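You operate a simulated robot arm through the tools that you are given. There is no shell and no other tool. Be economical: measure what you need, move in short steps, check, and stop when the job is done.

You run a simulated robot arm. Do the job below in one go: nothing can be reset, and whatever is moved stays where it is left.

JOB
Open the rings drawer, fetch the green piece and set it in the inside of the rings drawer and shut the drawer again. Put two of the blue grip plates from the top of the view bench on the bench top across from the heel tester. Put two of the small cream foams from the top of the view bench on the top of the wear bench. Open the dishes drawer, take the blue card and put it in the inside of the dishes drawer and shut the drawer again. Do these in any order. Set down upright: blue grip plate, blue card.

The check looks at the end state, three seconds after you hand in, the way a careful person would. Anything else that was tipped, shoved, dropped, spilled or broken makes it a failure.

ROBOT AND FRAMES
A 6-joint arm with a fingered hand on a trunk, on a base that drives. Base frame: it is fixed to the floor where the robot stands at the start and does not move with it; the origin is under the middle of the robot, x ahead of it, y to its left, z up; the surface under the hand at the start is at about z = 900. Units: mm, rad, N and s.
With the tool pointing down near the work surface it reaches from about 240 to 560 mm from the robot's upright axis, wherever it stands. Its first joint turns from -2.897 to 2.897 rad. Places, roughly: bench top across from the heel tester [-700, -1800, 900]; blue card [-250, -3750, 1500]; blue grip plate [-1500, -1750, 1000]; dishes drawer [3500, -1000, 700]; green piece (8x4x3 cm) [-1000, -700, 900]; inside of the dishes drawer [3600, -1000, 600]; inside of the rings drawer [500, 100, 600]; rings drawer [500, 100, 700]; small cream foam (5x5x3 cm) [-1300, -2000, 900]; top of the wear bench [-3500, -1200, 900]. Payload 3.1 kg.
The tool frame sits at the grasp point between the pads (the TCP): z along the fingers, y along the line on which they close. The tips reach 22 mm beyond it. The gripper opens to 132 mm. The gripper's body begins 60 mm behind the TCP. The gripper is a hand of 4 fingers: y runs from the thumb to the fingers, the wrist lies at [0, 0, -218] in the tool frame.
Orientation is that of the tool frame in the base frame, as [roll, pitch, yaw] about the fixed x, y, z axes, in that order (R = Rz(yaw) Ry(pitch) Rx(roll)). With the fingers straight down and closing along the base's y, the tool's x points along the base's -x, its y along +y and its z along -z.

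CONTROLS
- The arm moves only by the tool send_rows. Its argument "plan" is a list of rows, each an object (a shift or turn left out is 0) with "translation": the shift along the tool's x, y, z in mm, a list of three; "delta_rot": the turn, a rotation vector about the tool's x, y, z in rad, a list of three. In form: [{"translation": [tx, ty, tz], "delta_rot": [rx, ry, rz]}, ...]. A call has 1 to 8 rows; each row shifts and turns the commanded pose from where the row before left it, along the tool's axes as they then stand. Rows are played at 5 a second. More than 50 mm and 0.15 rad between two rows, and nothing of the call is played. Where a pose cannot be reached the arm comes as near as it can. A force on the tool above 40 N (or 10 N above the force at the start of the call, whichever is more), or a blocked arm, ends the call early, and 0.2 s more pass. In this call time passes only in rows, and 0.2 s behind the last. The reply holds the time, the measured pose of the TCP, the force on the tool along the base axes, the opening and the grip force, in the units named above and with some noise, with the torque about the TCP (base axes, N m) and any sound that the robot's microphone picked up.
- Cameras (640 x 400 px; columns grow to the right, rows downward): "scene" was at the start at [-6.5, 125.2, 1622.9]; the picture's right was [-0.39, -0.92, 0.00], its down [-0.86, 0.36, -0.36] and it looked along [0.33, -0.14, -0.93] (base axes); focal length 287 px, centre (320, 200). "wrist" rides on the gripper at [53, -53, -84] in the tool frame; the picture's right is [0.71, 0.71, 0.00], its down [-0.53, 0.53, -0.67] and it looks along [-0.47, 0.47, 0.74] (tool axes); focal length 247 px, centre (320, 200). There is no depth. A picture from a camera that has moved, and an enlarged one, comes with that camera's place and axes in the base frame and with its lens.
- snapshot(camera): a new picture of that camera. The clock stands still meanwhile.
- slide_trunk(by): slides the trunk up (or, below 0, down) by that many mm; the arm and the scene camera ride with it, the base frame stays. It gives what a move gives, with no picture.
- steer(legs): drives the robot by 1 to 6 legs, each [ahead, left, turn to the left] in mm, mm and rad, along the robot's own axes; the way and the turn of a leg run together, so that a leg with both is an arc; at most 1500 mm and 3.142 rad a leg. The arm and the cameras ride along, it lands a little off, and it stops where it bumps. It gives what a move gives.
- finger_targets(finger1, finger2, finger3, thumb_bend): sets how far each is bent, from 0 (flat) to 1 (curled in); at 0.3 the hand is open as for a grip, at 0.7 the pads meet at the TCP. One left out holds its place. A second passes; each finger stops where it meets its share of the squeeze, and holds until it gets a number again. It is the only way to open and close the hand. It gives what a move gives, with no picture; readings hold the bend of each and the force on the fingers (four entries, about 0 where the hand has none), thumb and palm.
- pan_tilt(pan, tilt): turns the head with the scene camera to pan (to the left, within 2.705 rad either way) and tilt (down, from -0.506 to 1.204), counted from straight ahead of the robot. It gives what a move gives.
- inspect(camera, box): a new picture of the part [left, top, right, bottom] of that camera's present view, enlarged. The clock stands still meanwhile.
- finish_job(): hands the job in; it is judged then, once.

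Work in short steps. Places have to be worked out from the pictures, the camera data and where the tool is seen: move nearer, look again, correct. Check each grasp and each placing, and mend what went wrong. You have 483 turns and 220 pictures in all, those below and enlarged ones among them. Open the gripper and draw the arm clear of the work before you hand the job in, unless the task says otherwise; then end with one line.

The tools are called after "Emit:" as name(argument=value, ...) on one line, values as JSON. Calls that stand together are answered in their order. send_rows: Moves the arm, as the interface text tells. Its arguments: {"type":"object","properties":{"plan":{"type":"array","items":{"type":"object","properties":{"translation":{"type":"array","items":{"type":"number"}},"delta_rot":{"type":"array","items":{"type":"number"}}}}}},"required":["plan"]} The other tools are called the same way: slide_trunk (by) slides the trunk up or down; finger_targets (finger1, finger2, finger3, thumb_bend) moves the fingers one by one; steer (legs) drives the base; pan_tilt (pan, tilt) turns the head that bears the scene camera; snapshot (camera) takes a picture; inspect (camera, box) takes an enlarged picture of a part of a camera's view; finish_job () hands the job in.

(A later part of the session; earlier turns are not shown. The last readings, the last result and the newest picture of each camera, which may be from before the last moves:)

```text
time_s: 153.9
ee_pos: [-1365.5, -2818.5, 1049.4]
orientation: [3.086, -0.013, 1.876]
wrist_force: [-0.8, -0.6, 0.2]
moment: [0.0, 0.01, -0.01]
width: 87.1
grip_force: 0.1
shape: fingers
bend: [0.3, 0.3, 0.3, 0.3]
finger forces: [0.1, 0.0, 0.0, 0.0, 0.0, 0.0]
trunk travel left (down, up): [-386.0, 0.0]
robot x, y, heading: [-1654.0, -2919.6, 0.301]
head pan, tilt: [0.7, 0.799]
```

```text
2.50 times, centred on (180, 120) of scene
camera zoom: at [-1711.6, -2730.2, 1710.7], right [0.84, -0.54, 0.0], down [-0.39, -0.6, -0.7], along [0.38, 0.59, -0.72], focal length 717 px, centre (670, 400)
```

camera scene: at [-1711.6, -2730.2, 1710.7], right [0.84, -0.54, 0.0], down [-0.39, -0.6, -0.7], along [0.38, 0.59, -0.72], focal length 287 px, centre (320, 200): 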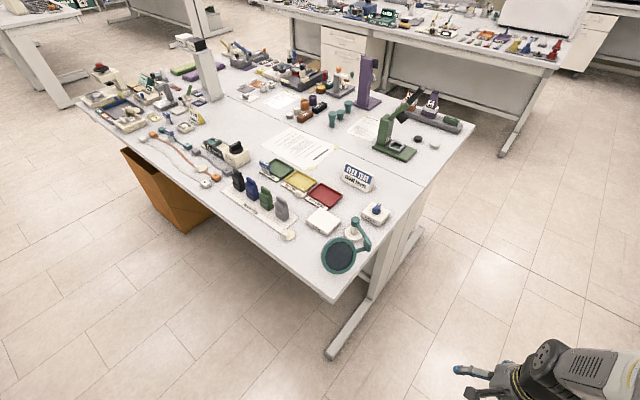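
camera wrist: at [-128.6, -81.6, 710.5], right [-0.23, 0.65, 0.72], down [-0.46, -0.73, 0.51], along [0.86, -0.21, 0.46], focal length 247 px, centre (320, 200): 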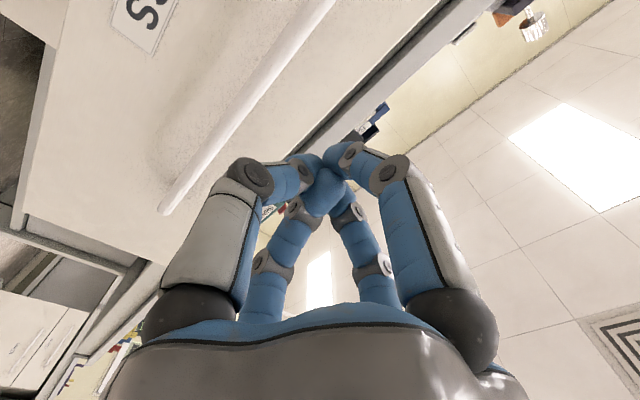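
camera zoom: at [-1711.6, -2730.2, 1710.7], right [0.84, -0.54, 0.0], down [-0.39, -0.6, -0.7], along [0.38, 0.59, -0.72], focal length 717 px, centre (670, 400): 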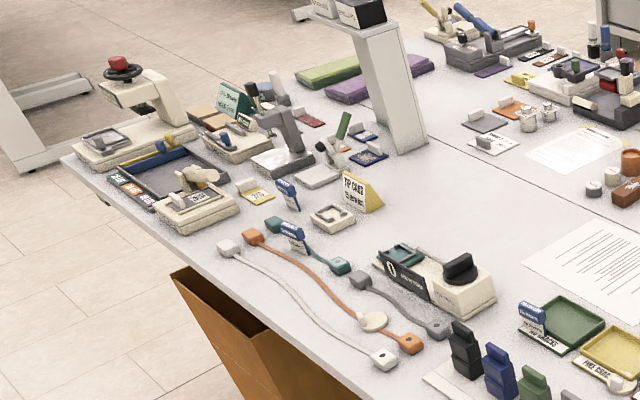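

"Folded pieces" are not it; cream discs with knobs look like the small foams, and small blue RUBBER plates look like grip plates. Move along to look closer.

Emit:
steer(legs=[[0, 0, 0.025], [0, 700, 0]])

Emit:
pan_tilt(pan=0.0, tilt=0.9)

Emit:
snapshot(camera="scene")

Emit:
inspect(camera="scene", box=[120, 40, 360, 190])

```text
time_s: 158.2
ee_pos: [-1594.1, -2146.8, 1049.6]
orientation: [3.085, -0.011, 1.903]
wrist_force: [0.9, 0.4, 0.7]
moment: [0.01, 0.0, -0.02]
width: 87.4
grip_force: 0.1
shape: fingers
bend: [0.3, 0.3, 0.3, 0.3]
finger forces: [0.0, 0.1, 0.1, 0.0, 0.0, 0.0]
trunk travel left (down, up): [-386.0, 0.0]
robot x, y, heading: [-1883.1, -2255.3, 0.329]
head pan, tilt: [0.7, 0.799]
```

```text
time_s: 159.2
ee_pos: [-1594.3, -2146.6, 1050.0]
orientation: [3.084, -0.014, 1.903]
wrist_force: [0.1, -0.2, -0.4]
moment: [0.03, 0.03, -0.03]
width: 87.6
grip_force: 0.1
shape: fingers
bend: [0.3, 0.3, 0.3, 0.3]
finger forces: [0.0, 0.0, 0.0, 0.1, 0.0, 0.0]
trunk travel left (down, up): [-386.0, 0.0]
robot x, y, heading: [-1878.2, -2258.2, 0.326]
head pan, tilt: [0.0, 0.901]
```

```text
162 pictures are left
camera scene: at [-1912.7, -2112.7, 1702.8], right [0.32, -0.95, 0.0], down [-0.74, -0.25, -0.62], along [0.59, 0.2, -0.78], focal length 287 px, centre (320, 200)
```

scene: 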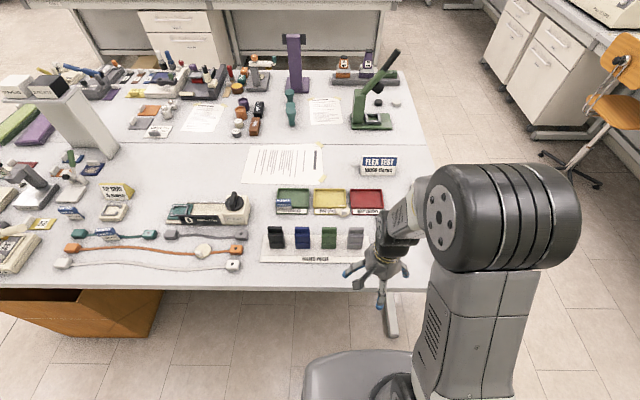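

```text
2.67 times, centred on (240, 115) of scene
camera zoom: at [-1912.7, -2112.7, 1702.8], right [0.32, -0.95, 0.0], down [-0.74, -0.25, -0.62], along [0.59, 0.2, -0.78], focal length 765 px, centre (533, 427)
```

zoom: 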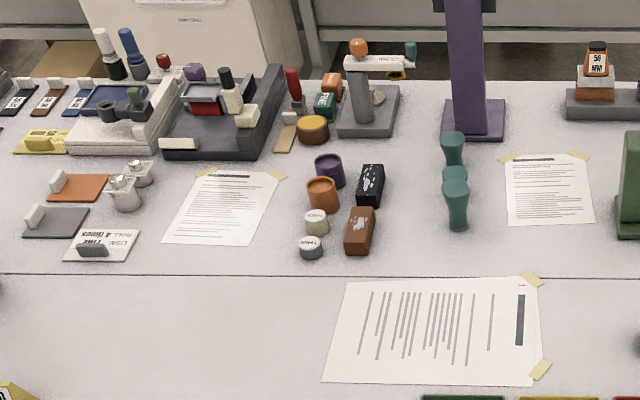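

Emit:
inspect(camera="scene", box=[220, 170, 420, 295])

Emit:
inspect(camera="scene", box=[20, 140, 260, 290])

```text
3.20 times, centred on (320, 232) of scene
camera zoom: at [-1912.7, -2112.7, 1702.8], right [0.32, -0.95, 0.0], down [-0.74, -0.25, -0.62], along [0.59, 0.2, -0.78], focal length 918 px, centre (320, 96)
```

zoom: 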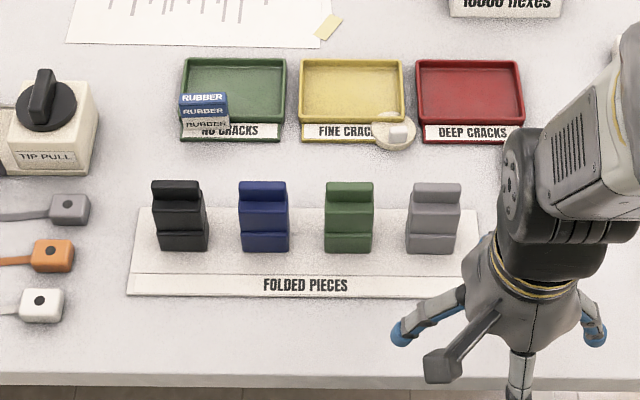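

```text
2.67 times, centred on (140, 215) of scene
camera zoom: at [-1912.7, -2112.7, 1702.8], right [0.32, -0.95, 0.0], down [-0.74, -0.25, -0.62], along [0.59, 0.2, -0.78], focal length 765 px, centre (800, 160)
```

zoom: 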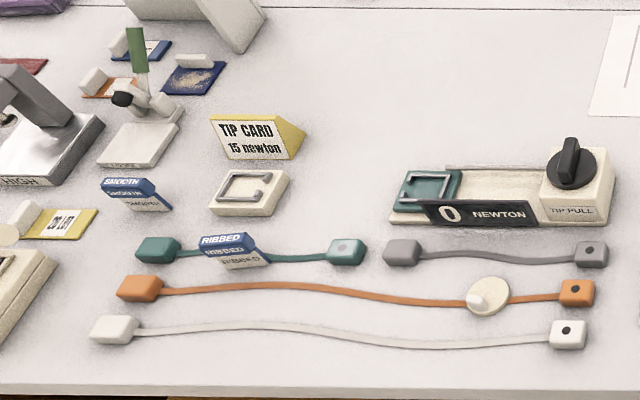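

Three blue grip plates (RUBBER, RIBBED, SMOOTH) and three cream foams identified. I approach the bench carefully to check how close I can stand, and view with the wrist camera.

Emit:
steer(legs=[[60, 0, 0]])

Emit:
steer(legs=[[40, 0, 0]])

Emit:
snapshot(camera="wrist")

Emit:
pan_tilt(pan=0.0, tilt=1.2)

Emit:
snapshot(camera="scene")

```text
time_s: 160.2
ee_pos: [-1537.4, -2127.8, 1049.4]
orientation: [3.086, -0.012, 1.901]
wrist_force: [-0.4, 0.9, -0.5]
moment: [-0.03, -0.03, 0.01]
width: 87.3
grip_force: 0.0
shape: fingers
bend: [0.3, 0.3, 0.3, 0.3]
finger forces: [0.0, 0.0, 0.0, 0.0, 0.1, 0.1]
trunk travel left (down, up): [-386.0, 0.0]
robot x, y, heading: [-1819.9, -2234.7, 0.331]
head pan, tilt: [0.0, 0.901]
```

```text
time_s: 161.1
ee_pos: [-1500.8, -2115.7, 1051.2]
orientation: [3.086, -0.013, 1.901]
wrist_force: [0.2, -0.2, 0.0]
moment: [0.03, -0.02, 0.0]
width: 87.5
grip_force: 0.0
shape: fingers
bend: [0.3, 0.3, 0.3, 0.3]
finger forces: [0.1, 0.0, 0.0, 0.1, 0.1, 0.0]
trunk travel left (down, up): [-386.0, 0.0]
robot x, y, heading: [-1789.4, -2226.1, 0.321]
head pan, tilt: [0.0, 0.901]
```

```text
158 pictures are left
camera wrist: at [-1571.6, -2084.7, 1131.3], right [0.44, 0.9, 0.05], down [0.63, -0.35, 0.69], along [0.64, -0.27, -0.72], focal length 247 px, centre (320, 200)
```

wrist: 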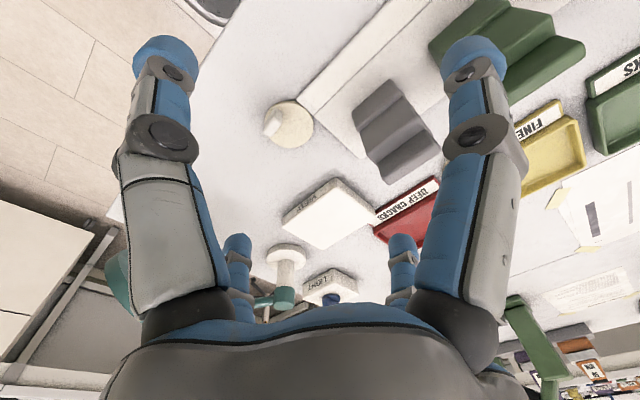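

```text
time_s: 161.9
ee_pos: [-1499.3, -2115.8, 1049.0]
orientation: [3.085, -0.013, 1.902]
wrist_force: [-0.8, 0.2, -0.1]
moment: [0.0, -0.02, 0.01]
width: 87.3
grip_force: 0.0
shape: fingers
bend: [0.3, 0.3, 0.3, 0.3]
finger forces: [0.1, 0.0, 0.0, 0.0, 0.0, 0.0]
trunk travel left (down, up): [-386.0, 0.0]
robot x, y, heading: [-1791.2, -2229.7, 0.326]
head pan, tilt: [0.0, 1.201]
```

```text
157 pictures are left
camera scene: at [-1836.9, -2087.2, 1683.0], right [0.32, -0.95, 0.0], down [-0.88, -0.3, -0.36], along [0.34, 0.12, -0.93], focal length 287 px, centre (320, 200)
```

scene: 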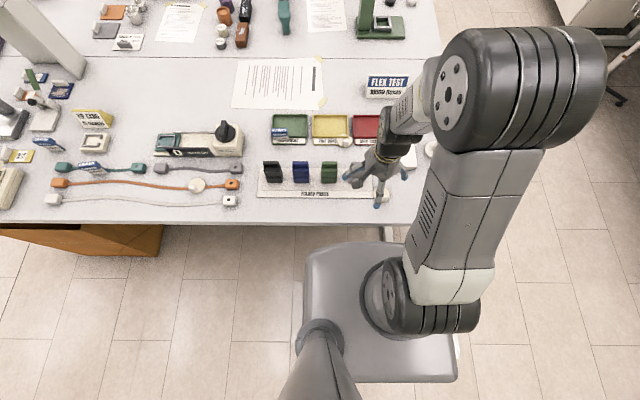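

I'm 223 mm from the bench edge, enough reach. First foam: disc by the rack at about (-1475,-2151). Align above it.

Emit:
send_rows(plan=[{"translation": [-20, 6, 20], "delta_rot": [0.056, 0, 0]}, {"translation": [-20, 0, 30]}, {"translation": [0, 0, 25]}])

Emit:
snapshot(camera="wrist")

```text
time_s: 162.7
ee_pos: [-1479.9, -2150.4, 975.0]
orientation: [-3.139, -0.013, 1.904]
wrist_force: [0.9, 0.3, -0.6]
moment: [-0.02, 0.04, -0.03]
width: 87.6
grip_force: 0.1
shape: fingers
bend: [0.3, 0.3, 0.3, 0.3]
finger forces: [0.1, 0.0, 0.0, 0.1, 0.0, 0.1]
trunk travel left (down, up): [-386.0, 0.0]
robot x, y, heading: [-1788.8, -2225.7, 0.329]
head pan, tilt: [0.0, 1.201]
```

```text
156 pictures are left
camera wrist: at [-1546.4, -2117.6, 1059.3], right [0.44, 0.9, 0.01], down [0.67, -0.33, 0.66], along [0.6, -0.28, -0.75], focal length 247 px, centre (320, 200)
```

wrist: 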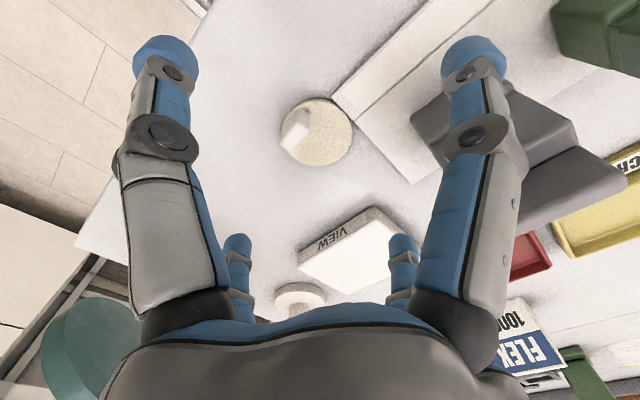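

Centered over the disc. Partially close all fingers, descend to z≈928.

Emit:
finger_targets(finger1=0.42, finger2=0.42, finger3=0.42, thumb_bend=0.42)

Emit:
send_rows(plan=[{"translation": [0, 0, 20]}, {"translation": [0, 0, 20]}, {"translation": [0, 0, 6]}])

Emit:
snapshot(camera="wrist")

```text
time_s: 163.7
ee_pos: [-1481.0, -2151.4, 974.8]
orientation: [3.141, -0.011, 1.9]
wrist_force: [0.7, -0.1, 0.4]
moment: [-0.01, 0.0, 0.05]
width: 60.3
grip_force: 0.0
shape: fingers
bend: [0.42, 0.42, 0.42, 0.42]
finger forces: [0.0, 0.0, 0.0, 0.0, 0.1, 0.0]
trunk travel left (down, up): [-386.0, 0.0]
robot x, y, heading: [-1788.9, -2228.0, 0.328]
head pan, tilt: [0.0, 1.201]
```

```text
time_s: 164.5
ee_pos: [-1480.5, -2149.0, 930.3]
orientation: [-3.141, -0.01, 1.902]
wrist_force: [-0.2, -0.3, 0.2]
moment: [0.0, 0.02, 0.02]
width: 60.2
grip_force: 0.0
shape: fingers
bend: [0.42, 0.42, 0.42, 0.42]
finger forces: [0.0, 0.1, 0.0, 0.0, 0.1, 0.0]
trunk travel left (down, up): [-386.0, 0.0]
robot x, y, heading: [-1787.9, -2226.4, 0.331]
head pan, tilt: [0.0, 1.201]
```

```text
155 pictures are left
camera wrist: at [-1546.3, -2116.4, 1012.9], right [0.44, 0.9, 0.01], down [0.67, -0.34, 0.66], along [0.6, -0.28, -0.75], focal length 247 px, centre (320, 200)
```

wrist: 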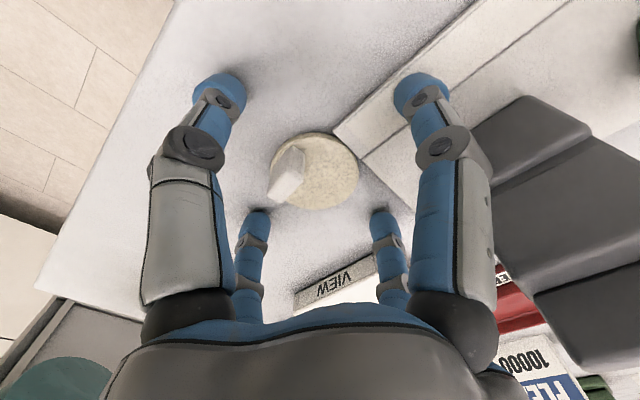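

Emit:
send_rows(plan=[{"translation": [0, 0, 5]}])

Emit:
finger_targets(finger1=0.65, finger2=0.65, finger3=0.65, thumb_bend=0.65)

Emit:
snapshot(camera="wrist")

```text
time_s: 164.9
ee_pos: [-1479.4, -2148.9, 927.4]
orientation: [3.137, -0.012, 1.9]
wrist_force: [-6.9, 1.2, 26.9]
moment: [-1.34, -0.09, -0.33]
width: 60.7
grip_force: 13.5
shape: fingers
bend: [0.42, 0.42, 0.4, 0.42]
finger forces: [0.0, 0.1, 23.8, 0.1, 3.2, 0.0]
trunk travel left (down, up): [-386.0, 0.0]
robot x, y, heading: [-1785.7, -2221.6, 0.332]
head pan, tilt: [0.0, 1.201]
stopped in row 1: the force on the tool passed its limit at 43 N (the readings are from after the stop); the commanded pose is now the measured one
```

```text
time_s: 165.2
ee_pos: [-1478.4, -2149.9, 927.6]
orientation: [3.132, -0.013, 1.901]
wrist_force: [-5.5, -3.8, 32.8]
moment: [-1.09, -0.14, -0.18]
width: 18.2
grip_force: 21.9
shape: fingers
bend: [0.61, 0.58, 0.46, 0.59]
finger forces: [3.3, 7.1, 24.0, 0.1, 10.2, 0.0]
trunk travel left (down, up): [-386.0, 0.0]
robot x, y, heading: [-1789.9, -2226.0, 0.324]
head pan, tilt: [0.0, 1.201]
stopped: the force on the tool passed its limit at 47 N (the readings are from after the stop); the commanded pose is now the measured one
```

```text
154 pictures are left
camera wrist: at [-1545.7, -2116.8, 1011.9], right [0.44, 0.9, 0.02], down [0.67, -0.34, 0.67], along [0.6, -0.28, -0.75], focal length 247 px, centre (320, 200)
```

wrist: 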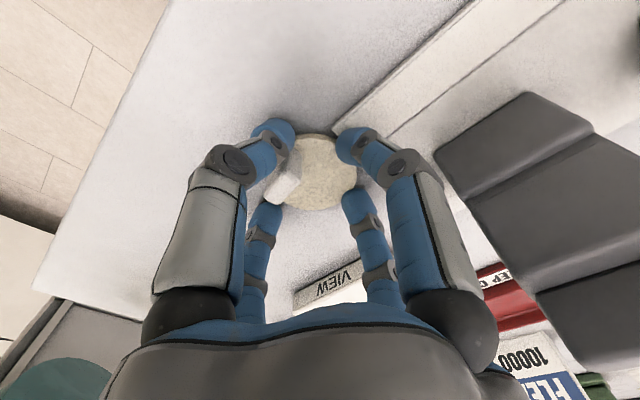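

Fingertips touched the table. Raise 4 mm and finish closing.

Emit:
send_rows(plan=[{"translation": [0, 0, -5]}])

Emit:
finger_targets(finger1=0.68, finger2=0.68, finger3=0.68, thumb_bend=0.68)

Emit:
snapshot(camera="wrist")

```text
time_s: 165.6
ee_pos: [-1477.6, -2148.2, 931.5]
orientation: [3.138, -0.012, 1.904]
wrist_force: [-0.7, 0.8, 0.7]
moment: [0.05, 0.01, 0.01]
width: 14.6
grip_force: 8.3
shape: fingers
bend: [0.64, 0.6, 0.51, 0.6]
finger forces: [2.0, 6.6, 2.1, 0.0, 5.9, 0.1]
trunk travel left (down, up): [-386.0, 0.0]
robot x, y, heading: [-1788.8, -2225.8, 0.325]
head pan, tilt: [0.0, 1.201]
```

```text
time_s: 166.6
ee_pos: [-1477.1, -2149.1, 932.1]
orientation: [3.136, -0.013, 1.9]
wrist_force: [-0.5, 0.3, 1.1]
moment: [0.0, 0.0, 0.02]
width: 13.8
grip_force: 13.4
shape: fingers
bend: [0.64, 0.6, 0.53, 0.61]
finger forces: [4.9, 7.2, 6.4, 0.1, 8.5, 0.1]
trunk travel left (down, up): [-386.0, 0.0]
robot x, y, heading: [-1784.5, -2227.1, 0.323]
head pan, tilt: [0.0, 1.201]
```

```text
153 pictures are left
camera wrist: at [-1543.9, -2115.8, 1015.9], right [0.44, 0.9, 0.01], down [0.67, -0.34, 0.66], along [0.6, -0.28, -0.75], focal length 247 px, centre (320, 200)
```

wrist: 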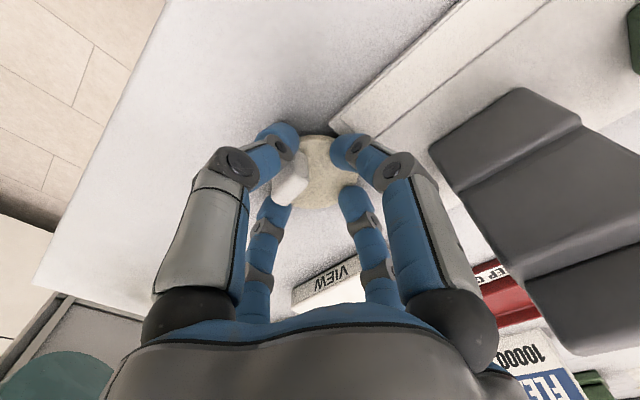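

All four fingers hold (5–8 N). Lift 40 mm and check.

Emit:
send_rows(plan=[{"translation": [0, 0, -10]}, {"translation": [0, 0, -30]}])

Emit:
snapshot(camera="wrist")

```text
time_s: 167.2
ee_pos: [-1477.3, -2149.4, 972.4]
orientation: [3.134, -0.012, 1.902]
wrist_force: [-0.1, 0.4, -0.6]
moment: [-0.02, -0.03, 0.01]
width: 13.4
grip_force: 12.4
shape: fingers
bend: [0.64, 0.6, 0.53, 0.61]
finger forces: [4.2, 5.6, 5.8, 0.0, 8.4, 0.1]
trunk travel left (down, up): [-386.0, 0.0]
robot x, y, heading: [-1789.1, -2222.0, 0.329]
head pan, tilt: [0.0, 1.201]
```

```text
152 pictures are left
camera wrist: at [-1545.0, -2117.3, 1056.3], right [0.44, 0.9, 0.01], down [0.67, -0.34, 0.67], along [0.6, -0.28, -0.75], focal length 247 px, centre (320, 200)
```

wrist: 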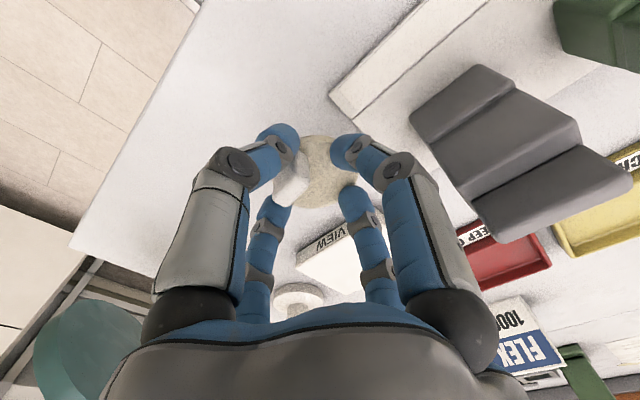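

Foam is held. Raise, retreat and turn to the wear bench.

Emit:
send_rows(plan=[{"translation": [0, 0, -40]}, {"translation": [0, 0, -30]}])

Emit:
steer(legs=[[-330, 0, 0], [0, 0, 3.14]])

Emit:
pan_tilt(pan=-0.6, tilt=0.6)

Emit:
snapshot(camera="scene")

```text
time_s: 167.8
ee_pos: [-1479.0, -2149.8, 1043.8]
orientation: [3.137, -0.013, 1.901]
wrist_force: [0.1, 0.1, -0.4]
moment: [0.0, -0.03, 0.02]
width: 13.4
grip_force: 11.9
shape: fingers
bend: [0.64, 0.6, 0.54, 0.61]
finger forces: [3.9, 5.6, 5.5, 0.0, 8.3, 0.0]
trunk travel left (down, up): [-386.0, 0.0]
robot x, y, heading: [-1787.2, -2223.0, 0.322]
head pan, tilt: [0.0, 1.201]
```

```text
time_s: 177.3
ee_pos: [-2407.1, -2398.5, 1042.6]
orientation: [3.136, -0.011, -1.262]
wrist_force: [0.2, 0.0, -0.6]
moment: [-0.01, -0.02, 0.01]
width: 13.4
grip_force: 11.4
shape: fingers
bend: [0.64, 0.6, 0.54, 0.61]
finger forces: [3.9, 5.5, 5.6, 0.0, 7.9, 0.0]
trunk travel left (down, up): [-386.0, 0.0]
robot x, y, heading: [-2100.3, -2329.9, -2.836]
head pan, tilt: [0.0, 1.201]
```

```text
time_s: 178.3
ee_pos: [-2407.2, -2399.5, 1041.3]
orientation: [3.136, -0.012, -1.258]
wrist_force: [-0.2, -0.4, 0.1]
moment: [0.01, 0.05, -0.02]
width: 13.2
grip_force: 11.1
shape: fingers
bend: [0.64, 0.6, 0.54, 0.61]
finger forces: [4.0, 5.6, 5.6, 0.1, 7.8, 0.1]
trunk travel left (down, up): [-386.0, 0.0]
robot x, y, heading: [-2098.1, -2327.1, -2.836]
head pan, tilt: [-0.6, 0.6]
```

```text
151 pictures are left
camera scene: at [-2078.5, -2428.2, 1727.5], right [0.29, 0.96, 0.0], down [0.54, -0.16, -0.82], along [-0.79, 0.24, -0.57], focal length 287 px, centre (320, 200)
```

scene: 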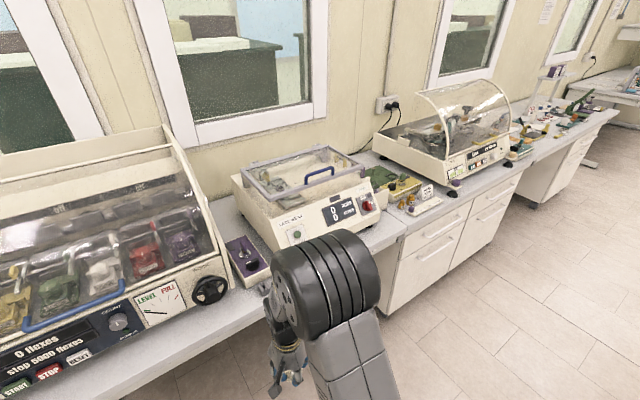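

Emit:
inspect(camera="scene", box=[340, 140, 560, 320])

Emit:
pan_tilt(pan=0.2, tilt=0.7)

Emit:
snapshot(camera="scene")

```text
2.22 times, centred on (450, 230) of scene
camera zoom: at [-2078.5, -2428.2, 1727.5], right [0.29, 0.96, 0.0], down [0.54, -0.16, -0.82], along [-0.79, 0.24, -0.57], focal length 637 px, centre (31, 133)
```

zoom: 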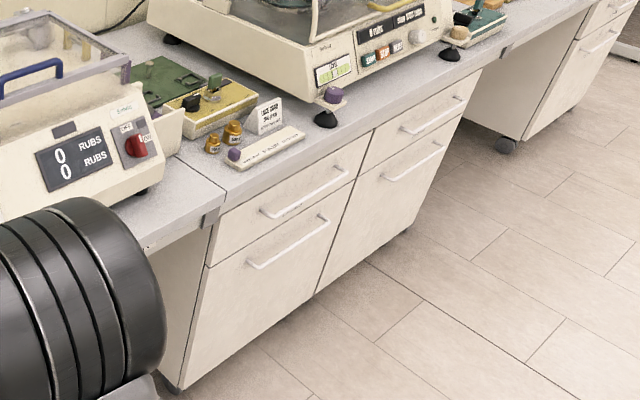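

```text
time_s: 179.4
ee_pos: [-2406.7, -2400.3, 1041.2]
orientation: [3.136, -0.013, -1.259]
wrist_force: [-0.2, -0.1, -0.5]
moment: [0.01, 0.02, 0.0]
width: 13.1
grip_force: 11.8
shape: fingers
bend: [0.64, 0.6, 0.54, 0.61]
finger forces: [3.9, 5.6, 5.7, 0.1, 7.8, 0.0]
trunk travel left (down, up): [-386.0, 0.0]
robot x, y, heading: [-2100.7, -2331.8, -2.834]
head pan, tilt: [0.201, 0.7]
```

```text
149 pictures are left
camera scene: at [-2068.2, -2494.8, 1718.9], right [-0.48, 0.87, 0.0], down [0.56, 0.31, -0.76], along [-0.67, -0.37, -0.64], focal length 287 px, centre (320, 200)
```

scene: 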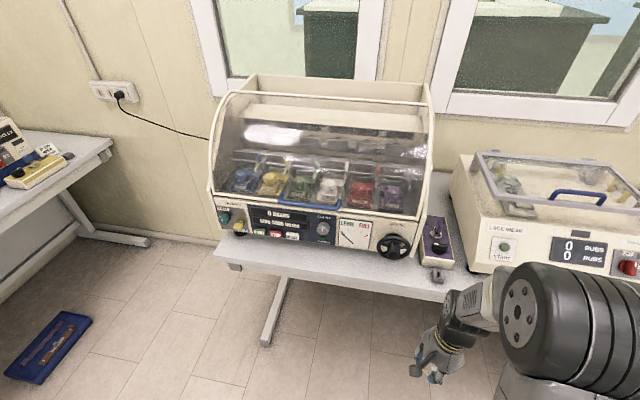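

WEAR label appears on the left segment near a seam, but the listed location fits the middle segment; I go to check the labels directly.

Emit:
steer(legs=[[0, -900, 0]])

Emit:
pan_tilt(pan=-0.3, tilt=0.6)

Emit:
snapshot(camera="scene")

```text
time_s: 184.2
ee_pos: [-2679.2, -1544.9, 1042.7]
orientation: [3.136, -0.012, -1.259]
wrist_force: [-0.2, 0.2, 0.0]
moment: [0.0, 0.0, 0.01]
width: 13.3
grip_force: 11.2
shape: fingers
bend: [0.64, 0.6, 0.54, 0.61]
finger forces: [4.0, 5.6, 5.7, 0.0, 7.7, 0.0]
trunk travel left (down, up): [-386.0, 0.0]
robot x, y, heading: [-2366.2, -1476.1, -2.829]
head pan, tilt: [0.201, 0.7]
```

```text
time_s: 185.1
ee_pos: [-2677.9, -1546.4, 1042.6]
orientation: [3.136, -0.012, -1.259]
wrist_force: [-0.4, 0.3, 0.3]
moment: [0.0, 0.02, -0.02]
width: 13.0
grip_force: 11.3
shape: fingers
bend: [0.64, 0.6, 0.54, 0.61]
finger forces: [3.9, 5.7, 5.7, 0.1, 7.8, 0.1]
trunk travel left (down, up): [-386.0, 0.0]
robot x, y, heading: [-2368.0, -1475.1, -2.83]
head pan, tilt: [-0.3, 0.6]
```

```text
148 pictures are left
camera scene: at [-2353.3, -1599.5, 1727.5], right [-0.01, 1.0, 0.0], down [0.57, 0.0, -0.82], along [-0.82, -0.01, -0.57], focal length 287 px, centre (320, 200)
```

scene: 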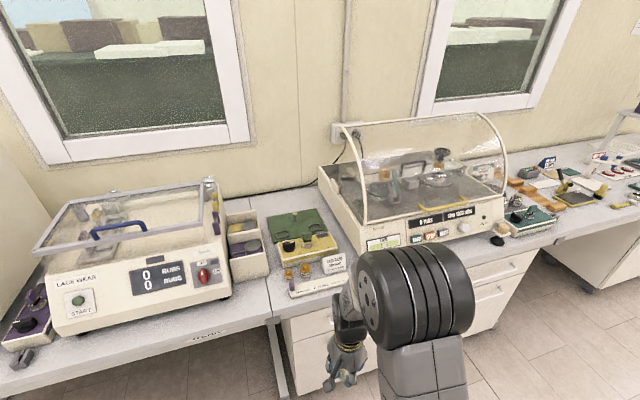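

Emit:
inspect(camera="scene", box=[140, 290, 340, 400])

Emit:
inspect(camera="scene", box=[470, 150, 640, 290])

```text
3.20 times, centred on (240, 345) of scene
camera zoom: at [-2353.3, -1599.5, 1727.5], right [-0.01, 1.0, 0.0], down [0.57, 0.0, -0.82], along [-0.82, -0.01, -0.57], focal length 918 px, centre (576, -264)
```

zoom: 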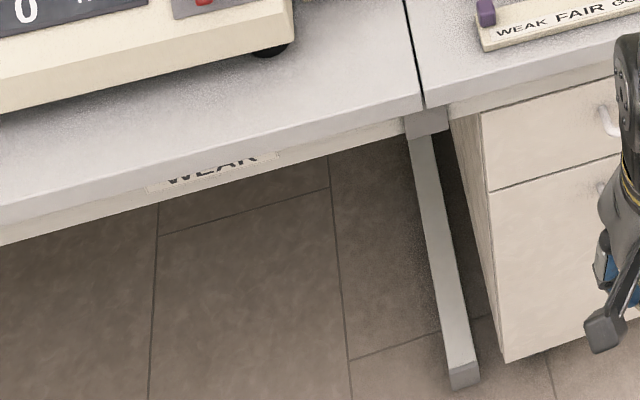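

```text
2.86 times, centred on (555, 220) of scene
camera zoom: at [-2353.3, -1599.5, 1727.5], right [-0.01, 1.0, 0.0], down [0.57, 0.0, -0.82], along [-0.82, -0.01, -0.57], focal length 820 px, centre (-351, 143)
```

zoom: 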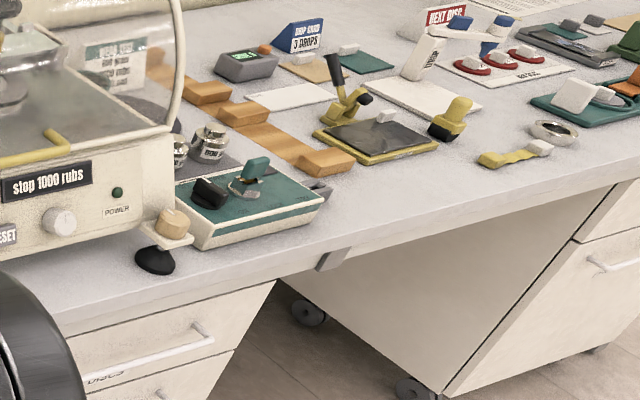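

WEAR label is on the left segment front; I check the label on the right segment too before deciding.

Emit:
steer(legs=[[0, -1100, 0]])

Emit:
pan_tilt(pan=-0.2, tilt=0.6)

Emit:
snapshot(camera="scene")

```text
time_s: 190.7
ee_pos: [-3006.7, -501.4, 1042.7]
orientation: [3.138, -0.012, -1.268]
wrist_force: [-0.8, -0.2, 0.2]
moment: [-0.03, -0.02, 0.02]
width: 13.2
grip_force: 11.9
shape: fingers
bend: [0.64, 0.6, 0.54, 0.61]
finger forces: [3.9, 5.6, 5.6, 0.0, 7.7, 0.0]
trunk travel left (down, up): [-386.0, 0.0]
robot x, y, heading: [-2692.9, -435.7, -2.845]
head pan, tilt: [-0.3, 0.6]
```

```text
time_s: 191.3
ee_pos: [-3005.7, -500.3, 1042.7]
orientation: [3.135, -0.013, -1.266]
wrist_force: [-0.2, 0.7, -0.1]
moment: [0.0, -0.03, 0.01]
width: 13.2
grip_force: 11.2
shape: fingers
bend: [0.64, 0.6, 0.54, 0.61]
finger forces: [3.9, 5.6, 5.7, 0.0, 7.7, 0.0]
trunk travel left (down, up): [-386.0, 0.0]
robot x, y, heading: [-2694.9, -432.3, -2.846]
head pan, tilt: [-0.201, 0.6]
```

```text
145 pictures are left
camera scene: at [-2681.0, -565.3, 1727.6], right [-0.1, 1.0, 0.0], down [0.56, 0.06, -0.83], along [-0.82, -0.08, -0.56], focal length 287 px, centre (320, 200)
```

scene: 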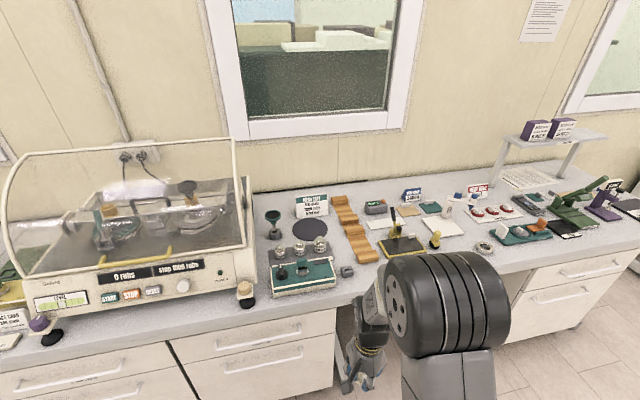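

Emit:
pan_tilt(pan=-0.7, tilt=0.6)

Emit:
snapshot(camera="scene")

Emit:
pan_tilt(pan=0.4, tilt=0.6)

Emit:
snapshot(camera="scene")

```text
time_s: 192.3
ee_pos: [-3005.6, -500.2, 1042.6]
orientation: [3.137, -0.012, -1.267]
wrist_force: [-0.3, 0.2, -0.9]
moment: [0.03, -0.03, -0.03]
width: 13.0
grip_force: 11.5
shape: fingers
bend: [0.64, 0.6, 0.54, 0.61]
finger forces: [4.0, 5.6, 5.7, 0.1, 7.9, 0.0]
trunk travel left (down, up): [-386.0, 0.0]
robot x, y, heading: [-2699.4, -431.3, -2.841]
head pan, tilt: [-0.7, 0.6]
```

```text
144 pictures are left
camera scene: at [-2674.5, -522.4, 1727.6], right [0.39, 0.92, 0.0], down [0.52, -0.22, -0.83], along [-0.76, 0.32, -0.56], focal length 287 px, centre (320, 200)
```

scene: 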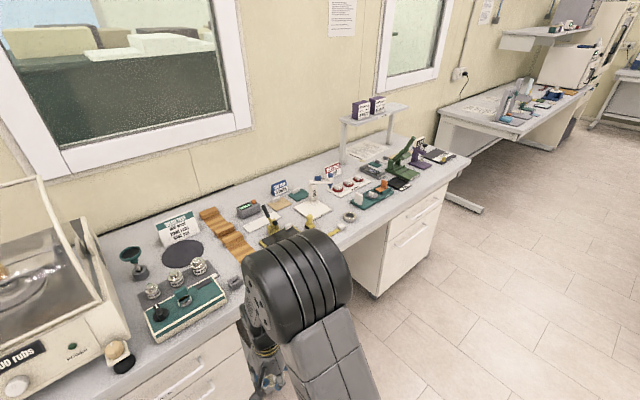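

```text
time_s: 193.6
ee_pos: [-3006.0, -500.7, 1042.3]
orientation: [3.137, -0.012, -1.267]
wrist_force: [-0.3, 0.2, -0.3]
moment: [-0.01, 0.01, 0.01]
width: 13.2
grip_force: 10.9
shape: fingers
bend: [0.64, 0.6, 0.54, 0.61]
finger forces: [3.9, 5.5, 5.7, 0.0, 7.8, 0.1]
trunk travel left (down, up): [-386.0, 0.0]
robot x, y, heading: [-2699.6, -433.9, -2.84]
head pan, tilt: [0.4, 0.6]
```

```text
143 pictures are left
camera scene: at [-2660.7, -613.5, 1727.6], right [-0.64, 0.77, 0.0], down [0.43, 0.36, -0.83], along [-0.63, -0.53, -0.56], focal length 287 px, centre (320, 200)
```

scene: 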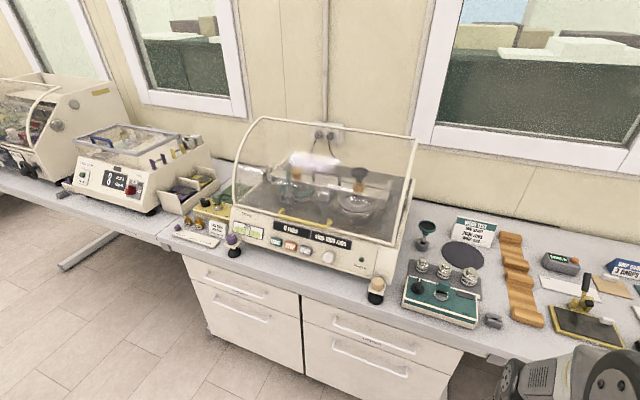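

Emit:
pan_tilt(pan=-0.9, tilt=0.6)

Emit:
inspect(camera="scene", box=[220, 120, 420, 290])

```text
time_s: 195.1
ee_pos: [-3005.9, -501.1, 1042.6]
orientation: [3.137, -0.012, -1.266]
wrist_force: [-0.2, -0.9, 0.2]
moment: [-0.02, 0.04, -0.03]
width: 13.0
grip_force: 12.0
shape: fingers
bend: [0.64, 0.6, 0.54, 0.61]
finger forces: [3.9, 5.5, 5.7, 0.0, 7.8, 0.0]
trunk travel left (down, up): [-386.0, 0.0]
robot x, y, heading: [-2696.2, -433.4, -2.843]
head pan, tilt: [-0.901, 0.6]
```

```text
2.35 times, centred on (320, 205) of scene
camera zoom: at [-2666.0, -506.8, 1727.6], right [0.56, 0.83, 0.0], down [0.47, -0.32, -0.83], along [-0.68, 0.47, -0.56], focal length 675 px, centre (320, 188)
```

zoom: 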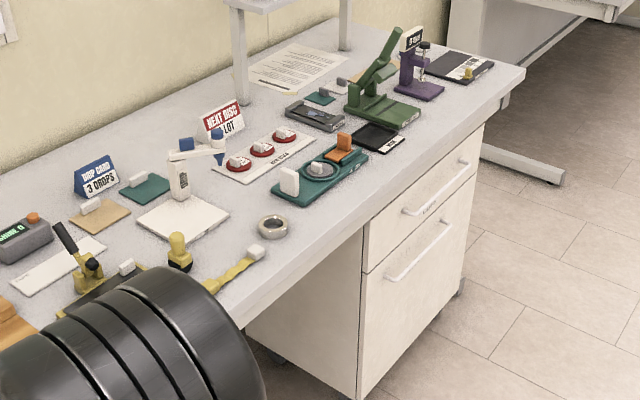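

The whole wall run matches the "wear bench" centre I was given. There's a free strip near (u≈-3350, v≈650) in front of the yellow mat; I drive there.

Emit:
steer(legs=[[0, 0, 0.031], [0, -150, 0], [250, 0, 0]])

Emit:
pan_tilt(pan=0.0, tilt=1.0)

Emit:
snapshot(camera="scene")

Emit:
snapshot(camera="wrist")

```text
time_s: 198.2
ee_pos: [-3285.9, -448.0, 1042.9]
orientation: [3.136, -0.012, -1.234]
wrist_force: [-0.4, 0.4, 0.0]
moment: [-0.01, -0.03, -0.01]
width: 13.2
grip_force: 11.7
shape: fingers
bend: [0.64, 0.6, 0.54, 0.61]
finger forces: [3.9, 5.6, 5.8, 0.1, 7.8, 0.0]
trunk travel left (down, up): [-386.0, 0.0]
robot x, y, heading: [-2979.6, -366.7, -2.804]
head pan, tilt: [-0.901, 0.6]
```

```text
time_s: 199.4
ee_pos: [-3287.0, -447.0, 1042.4]
orientation: [3.135, -0.012, -1.235]
wrist_force: [0.7, 0.3, -0.3]
moment: [-0.04, 0.01, 0.0]
width: 13.1
grip_force: 11.8
shape: fingers
bend: [0.64, 0.6, 0.54, 0.61]
finger forces: [3.9, 5.6, 5.7, 0.0, 7.9, 0.1]
trunk travel left (down, up): [-386.0, 0.0]
robot x, y, heading: [-2978.7, -369.4, -2.812]
head pan, tilt: [0.0, 1.0]
```

```text
141 pictures are left
camera scene: at [-2937.5, -512.6, 1695.6], right [-0.33, 0.95, 0.0], down [0.8, 0.27, -0.54], along [-0.51, -0.18, -0.84], focal length 287 px, centre (320, 200)
```

scene: 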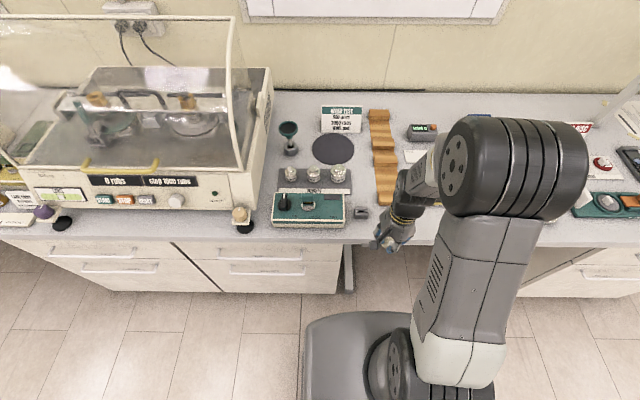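

```text
140 pictures are left
camera wrist: at [-3217.2, -478.0, 1125.8], right [-0.43, -0.9, 0.01], down [-0.67, 0.33, 0.66], along [-0.6, 0.28, -0.75], focal length 247 px, centre (320, 200)
```

wrist: 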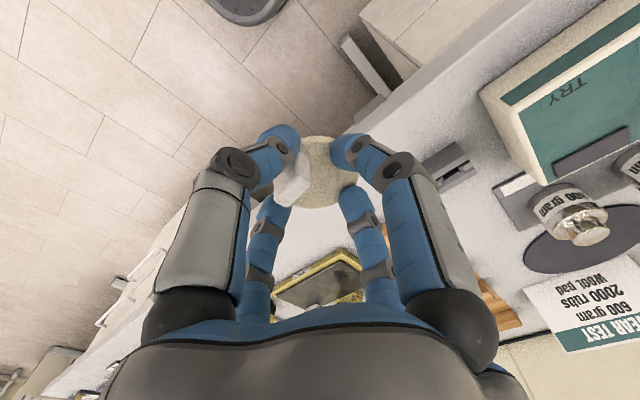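

This strip is right beside a WEAR TEST sign. Position the foam at u≈-3370, v≈690 and lower.

Emit:
steer(legs=[[112, -48, 0]])

Emit:
snapshot(camera="wrist")

```text
time_s: 200.7
ee_pos: [-3409.2, -438.9, 1042.8]
orientation: [3.136, -0.012, -1.233]
wrist_force: [0.2, 0.3, 0.0]
moment: [-0.03, -0.07, 0.0]
width: 13.3
grip_force: 11.5
shape: fingers
bend: [0.64, 0.6, 0.54, 0.61]
finger forces: [3.9, 5.6, 5.8, 0.1, 7.7, 0.1]
trunk travel left (down, up): [-386.0, 0.0]
robot x, y, heading: [-3102.0, -360.8, -2.808]
head pan, tilt: [0.0, 1.0]
```

```text
139 pictures are left
camera wrist: at [-3339.4, -470.8, 1125.8], right [-0.43, -0.9, 0.01], down [-0.67, 0.33, 0.66], along [-0.6, 0.28, -0.75], focal length 247 px, centre (320, 200)
```

wrist: 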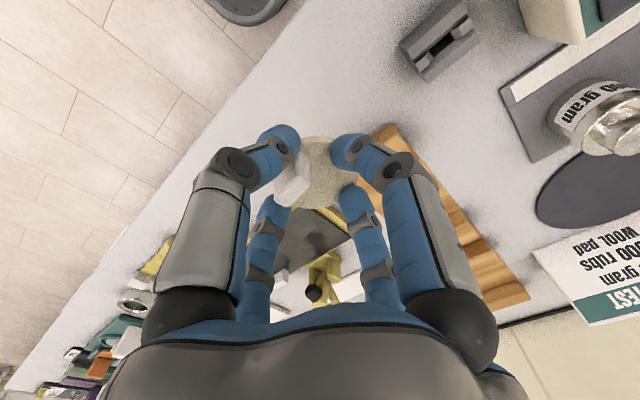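

Clear. Lower to just above the bench.

Emit:
send_rows(plan=[{"translation": [0, 0, 35]}, {"translation": [0, 0, 35]}, {"translation": [0, 0, 30]}])

Emit:
send_rows(plan=[{"translation": [0, 0, 4]}, {"translation": [0, 0, 3]}, {"translation": [0, 0, 3]}])

```text
time_s: 201.5
ee_pos: [-3409.1, -440.6, 941.7]
orientation: [3.136, -0.012, -1.231]
wrist_force: [-0.7, 0.4, -0.2]
moment: [0.0, -0.01, -0.02]
width: 0.0
grip_force: 0.1
shape: fingers
bend: [0.68, 0.68, 0.62, 0.68]
finger forces: [0.0, 0.1, 0.1, 0.1, 0.1, 0.0]
trunk travel left (down, up): [-386.0, 0.0]
robot x, y, heading: [-3101.6, -363.7, -2.814]
head pan, tilt: [0.0, 1.0]
```

```text
time_s: 202.3
ee_pos: [-3407.9, -441.8, 932.8]
orientation: [3.137, -0.011, -1.234]
wrist_force: [-0.3, -0.4, -0.4]
moment: [-0.02, -0.01, -0.03]
width: 0.0
grip_force: 0.1
shape: fingers
bend: [0.68, 0.68, 0.62, 0.68]
finger forces: [0.1, 0.0, 0.1, 0.1, 0.0, 0.0]
trunk travel left (down, up): [-386.0, 0.0]
robot x, y, heading: [-3099.6, -359.2, -2.81]
head pan, tilt: [0.0, 1.0]
```

The grip force vanished during the descent — the foam slipped out. I look where it is.

Emit:
send_rows(plan=[{"translation": [0, 0, -40]}, {"translation": [0, 0, -40]}])

Emit:
snapshot(camera="wrist")

Emit:
snapshot(camera="scene")

```text
time_s: 202.9
ee_pos: [-3408.4, -440.8, 1011.9]
orientation: [3.135, -0.012, -1.234]
wrist_force: [-0.7, -0.2, -0.2]
moment: [0.01, 0.02, 0.02]
width: 0.1
grip_force: 0.0
shape: fingers
bend: [0.68, 0.68, 0.62, 0.68]
finger forces: [0.1, 0.0, 0.0, 0.0, 0.0, 0.0]
trunk travel left (down, up): [-386.0, 0.0]
robot x, y, heading: [-3102.4, -363.6, -2.806]
head pan, tilt: [0.0, 1.0]
```

```text
138 pictures are left
camera wrist: at [-3339.4, -471.9, 1095.7], right [-0.43, -0.9, 0.01], down [-0.67, 0.33, 0.66], along [-0.6, 0.28, -0.75], focal length 247 px, centre (320, 200)
```

wrist: 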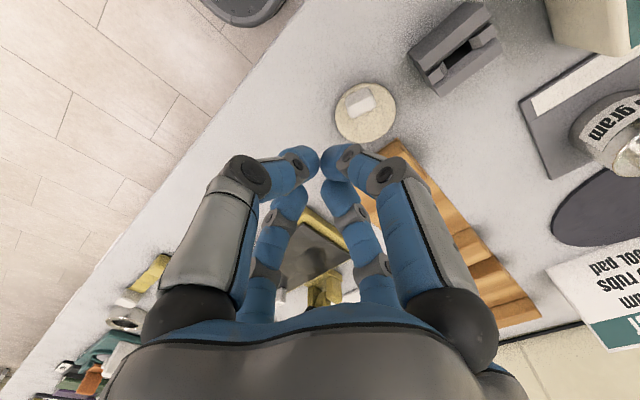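

```text
137 pictures are left
camera scene: at [-3058.5, -504.8, 1695.6], right [-0.33, 0.94, 0.0], down [0.79, 0.28, -0.54], along [-0.51, -0.18, -0.84], focal length 287 px, centre (320, 200)
```

scene: 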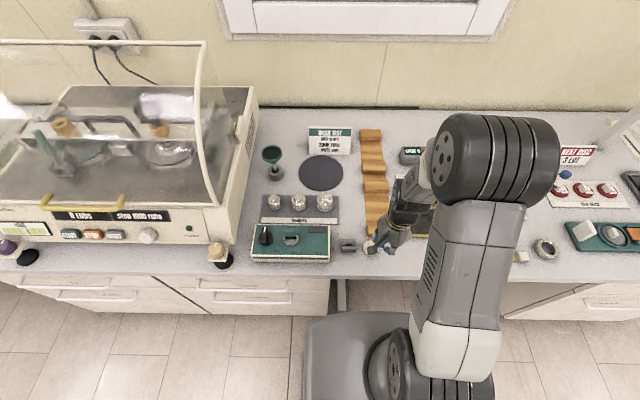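

The foam landed flat on the wear bench, fine where it is. Next foam: the one on the orange strip; I'll pinch its knob this time. Raise, back off, and return to the view bench.

Emit:
send_rows(plan=[{"translation": [0, 0, -35]}])

Emit:
finger_targets(finger1=0.3, finger2=0.3, finger3=0.3, thumb_bend=0.3)

Emit:
steer(legs=[[-350, 0, 0], [0, 0, 3.13], [0, -850, 0], [0, -800, 0]])

Emit:
pan_tilt(pan=0.2, tilt=0.9)

Emit:
snapshot(camera="scene")

```text
time_s: 203.3
ee_pos: [-3407.9, -439.3, 1047.6]
orientation: [3.134, -0.013, -1.236]
wrist_force: [-0.2, -0.5, 0.0]
moment: [-0.01, 0.02, 0.0]
width: 0.0
grip_force: 0.0
shape: fingers
bend: [0.68, 0.68, 0.62, 0.68]
finger forces: [0.0, 0.0, 0.0, 0.0, 0.0, 0.1]
trunk travel left (down, up): [-386.0, 0.0]
robot x, y, heading: [-3100.1, -359.5, -2.803]
head pan, tilt: [0.0, 1.0]
```

```text
time_s: 204.3
ee_pos: [-3409.9, -440.7, 1046.8]
orientation: [3.136, -0.012, -1.232]
wrist_force: [0.1, -0.7, 0.5]
moment: [0.03, 0.0, 0.04]
width: 87.3
grip_force: 0.1
shape: fingers
bend: [0.3, 0.3, 0.3, 0.3]
finger forces: [0.0, 0.0, 0.0, 0.0, 0.1, 0.0]
trunk travel left (down, up): [-386.0, 0.0]
robot x, y, heading: [-3101.0, -359.7, -2.812]
head pan, tilt: [0.0, 1.0]
```

```text
time_s: 222.0
ee_pos: [-1847.5, -1694.6, 1045.2]
orientation: [3.137, -0.012, 1.956]
wrist_force: [-0.4, 0.4, 0.3]
moment: [0.03, 0.02, -0.01]
width: 87.4
grip_force: 0.1
shape: fingers
bend: [0.3, 0.3, 0.3, 0.3]
finger forces: [0.0, 0.0, 0.0, 0.1, 0.0, 0.0]
trunk travel left (down, up): [-386.0, 0.0]
robot x, y, heading: [-2153.5, -1788.0, 0.384]
head pan, tilt: [0.0, 1.0]
```

```text
time_s: 222.8
ee_pos: [-1847.5, -1695.6, 1045.7]
orientation: [3.137, -0.013, 1.958]
wrist_force: [0.1, -0.8, -0.3]
moment: [0.02, 0.0, 0.0]
width: 87.2
grip_force: 0.0
shape: fingers
bend: [0.3, 0.3, 0.3, 0.3]
finger forces: [0.0, 0.1, 0.0, 0.0, 0.0, 0.0]
trunk travel left (down, up): [-386.0, 0.0]
robot x, y, heading: [-2151.4, -1787.9, 0.379]
head pan, tilt: [0.201, 0.901]
```

```text
136 pictures are left
camera scene: at [-2197.9, -1632.1, 1702.8], right [0.55, -0.84, 0.0], down [-0.66, -0.43, -0.62], along [0.52, 0.34, -0.78], focal length 287 px, centre (320, 200)
```

scene: 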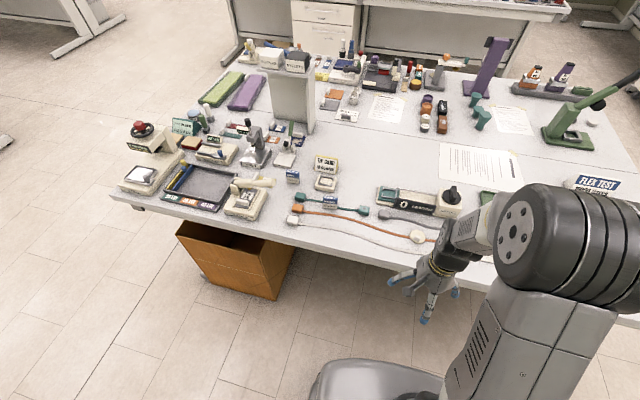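

Turn straight, approach so the hand sits above the strip foam, and look with the wrist camera.

Emit:
steer(legs=[[0, 0, -0.055], [195, 0, 0]])

Emit:
send_rows(plan=[{"translation": [0, 20, 0]}])

Emit:
snapshot(camera="wrist")

```text
time_s: 224.8
ee_pos: [-1658.9, -1649.0, 1046.3]
orientation: [3.137, -0.011, 1.901]
wrist_force: [-0.5, -0.1, -1.0]
moment: [-0.02, 0.01, -0.03]
width: 87.2
grip_force: 0.1
shape: fingers
bend: [0.3, 0.3, 0.3, 0.3]
finger forces: [0.0, 0.1, 0.0, 0.0, 0.1, 0.1]
trunk travel left (down, up): [-386.0, 0.0]
robot x, y, heading: [-1970.5, -1727.6, 0.323]
head pan, tilt: [0.201, 0.901]
```

```text
time_s: 225.2
ee_pos: [-1642.5, -1641.1, 1045.3]
orientation: [3.136, -0.012, 1.901]
wrist_force: [0.8, 0.4, 0.7]
moment: [0.02, -0.03, 0.0]
width: 87.5
grip_force: 0.0
shape: fingers
bend: [0.3, 0.3, 0.3, 0.3]
finger forces: [0.1, 0.0, 0.0, 0.0, 0.1, 0.0]
trunk travel left (down, up): [-386.0, 0.0]
robot x, y, heading: [-1971.3, -1726.3, 0.325]
head pan, tilt: [0.201, 0.901]
```

```text
135 pictures are left
camera wrist: at [-1708.5, -1608.7, 1129.8], right [0.44, 0.9, 0.01], down [0.67, -0.34, 0.66], along [0.6, -0.28, -0.75], focal length 247 px, centre (320, 200)
```

wrist: 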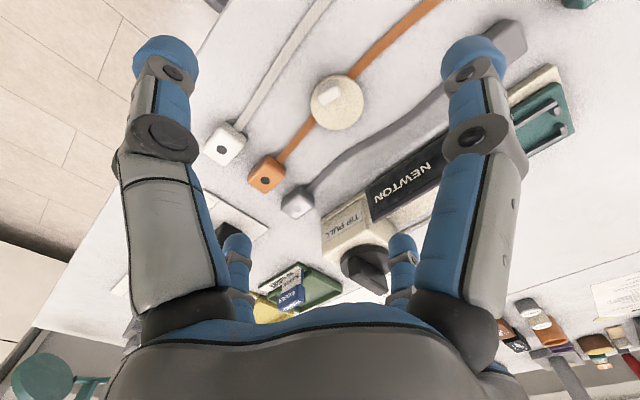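

Foam knob at about (-1642,-1628). Align and go lower for a closer look.

Emit:
send_rows(plan=[{"translation": [12, 4, 25]}, {"translation": [0, 0, 35]}])

Emit:
inspect(camera="wrist", box=[220, 60, 420, 220])

```text
time_s: 225.8
ee_pos: [-1642.3, -1629.0, 985.3]
orientation: [3.137, -0.013, 1.901]
wrist_force: [-0.5, -0.8, -0.5]
moment: [-0.03, 0.05, -0.01]
width: 87.5
grip_force: 0.0
shape: fingers
bend: [0.3, 0.3, 0.3, 0.3]
finger forces: [0.0, 0.1, 0.0, 0.1, 0.0, 0.0]
trunk travel left (down, up): [-386.0, 0.0]
robot x, y, heading: [-1971.3, -1724.3, 0.321]
head pan, tilt: [0.201, 0.901]
```

```text
2.50 times, centred on (320, 140) of wrist
camera zoom: at [-1708.5, -1595.9, 1069.5], right [0.44, 0.9, 0.01], down [0.67, -0.34, 0.66], along [0.6, -0.28, -0.75], focal length 617 px, centre (320, 350)
```

zoom: 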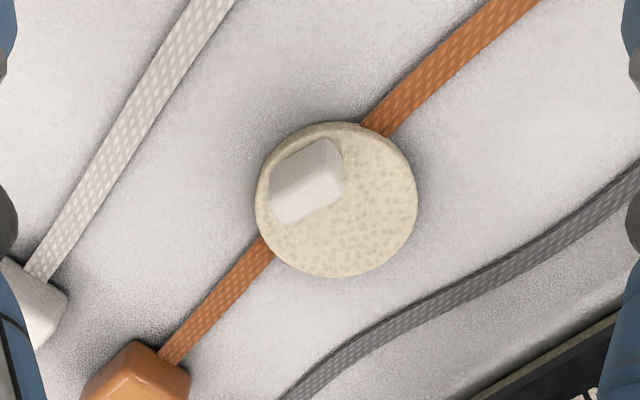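

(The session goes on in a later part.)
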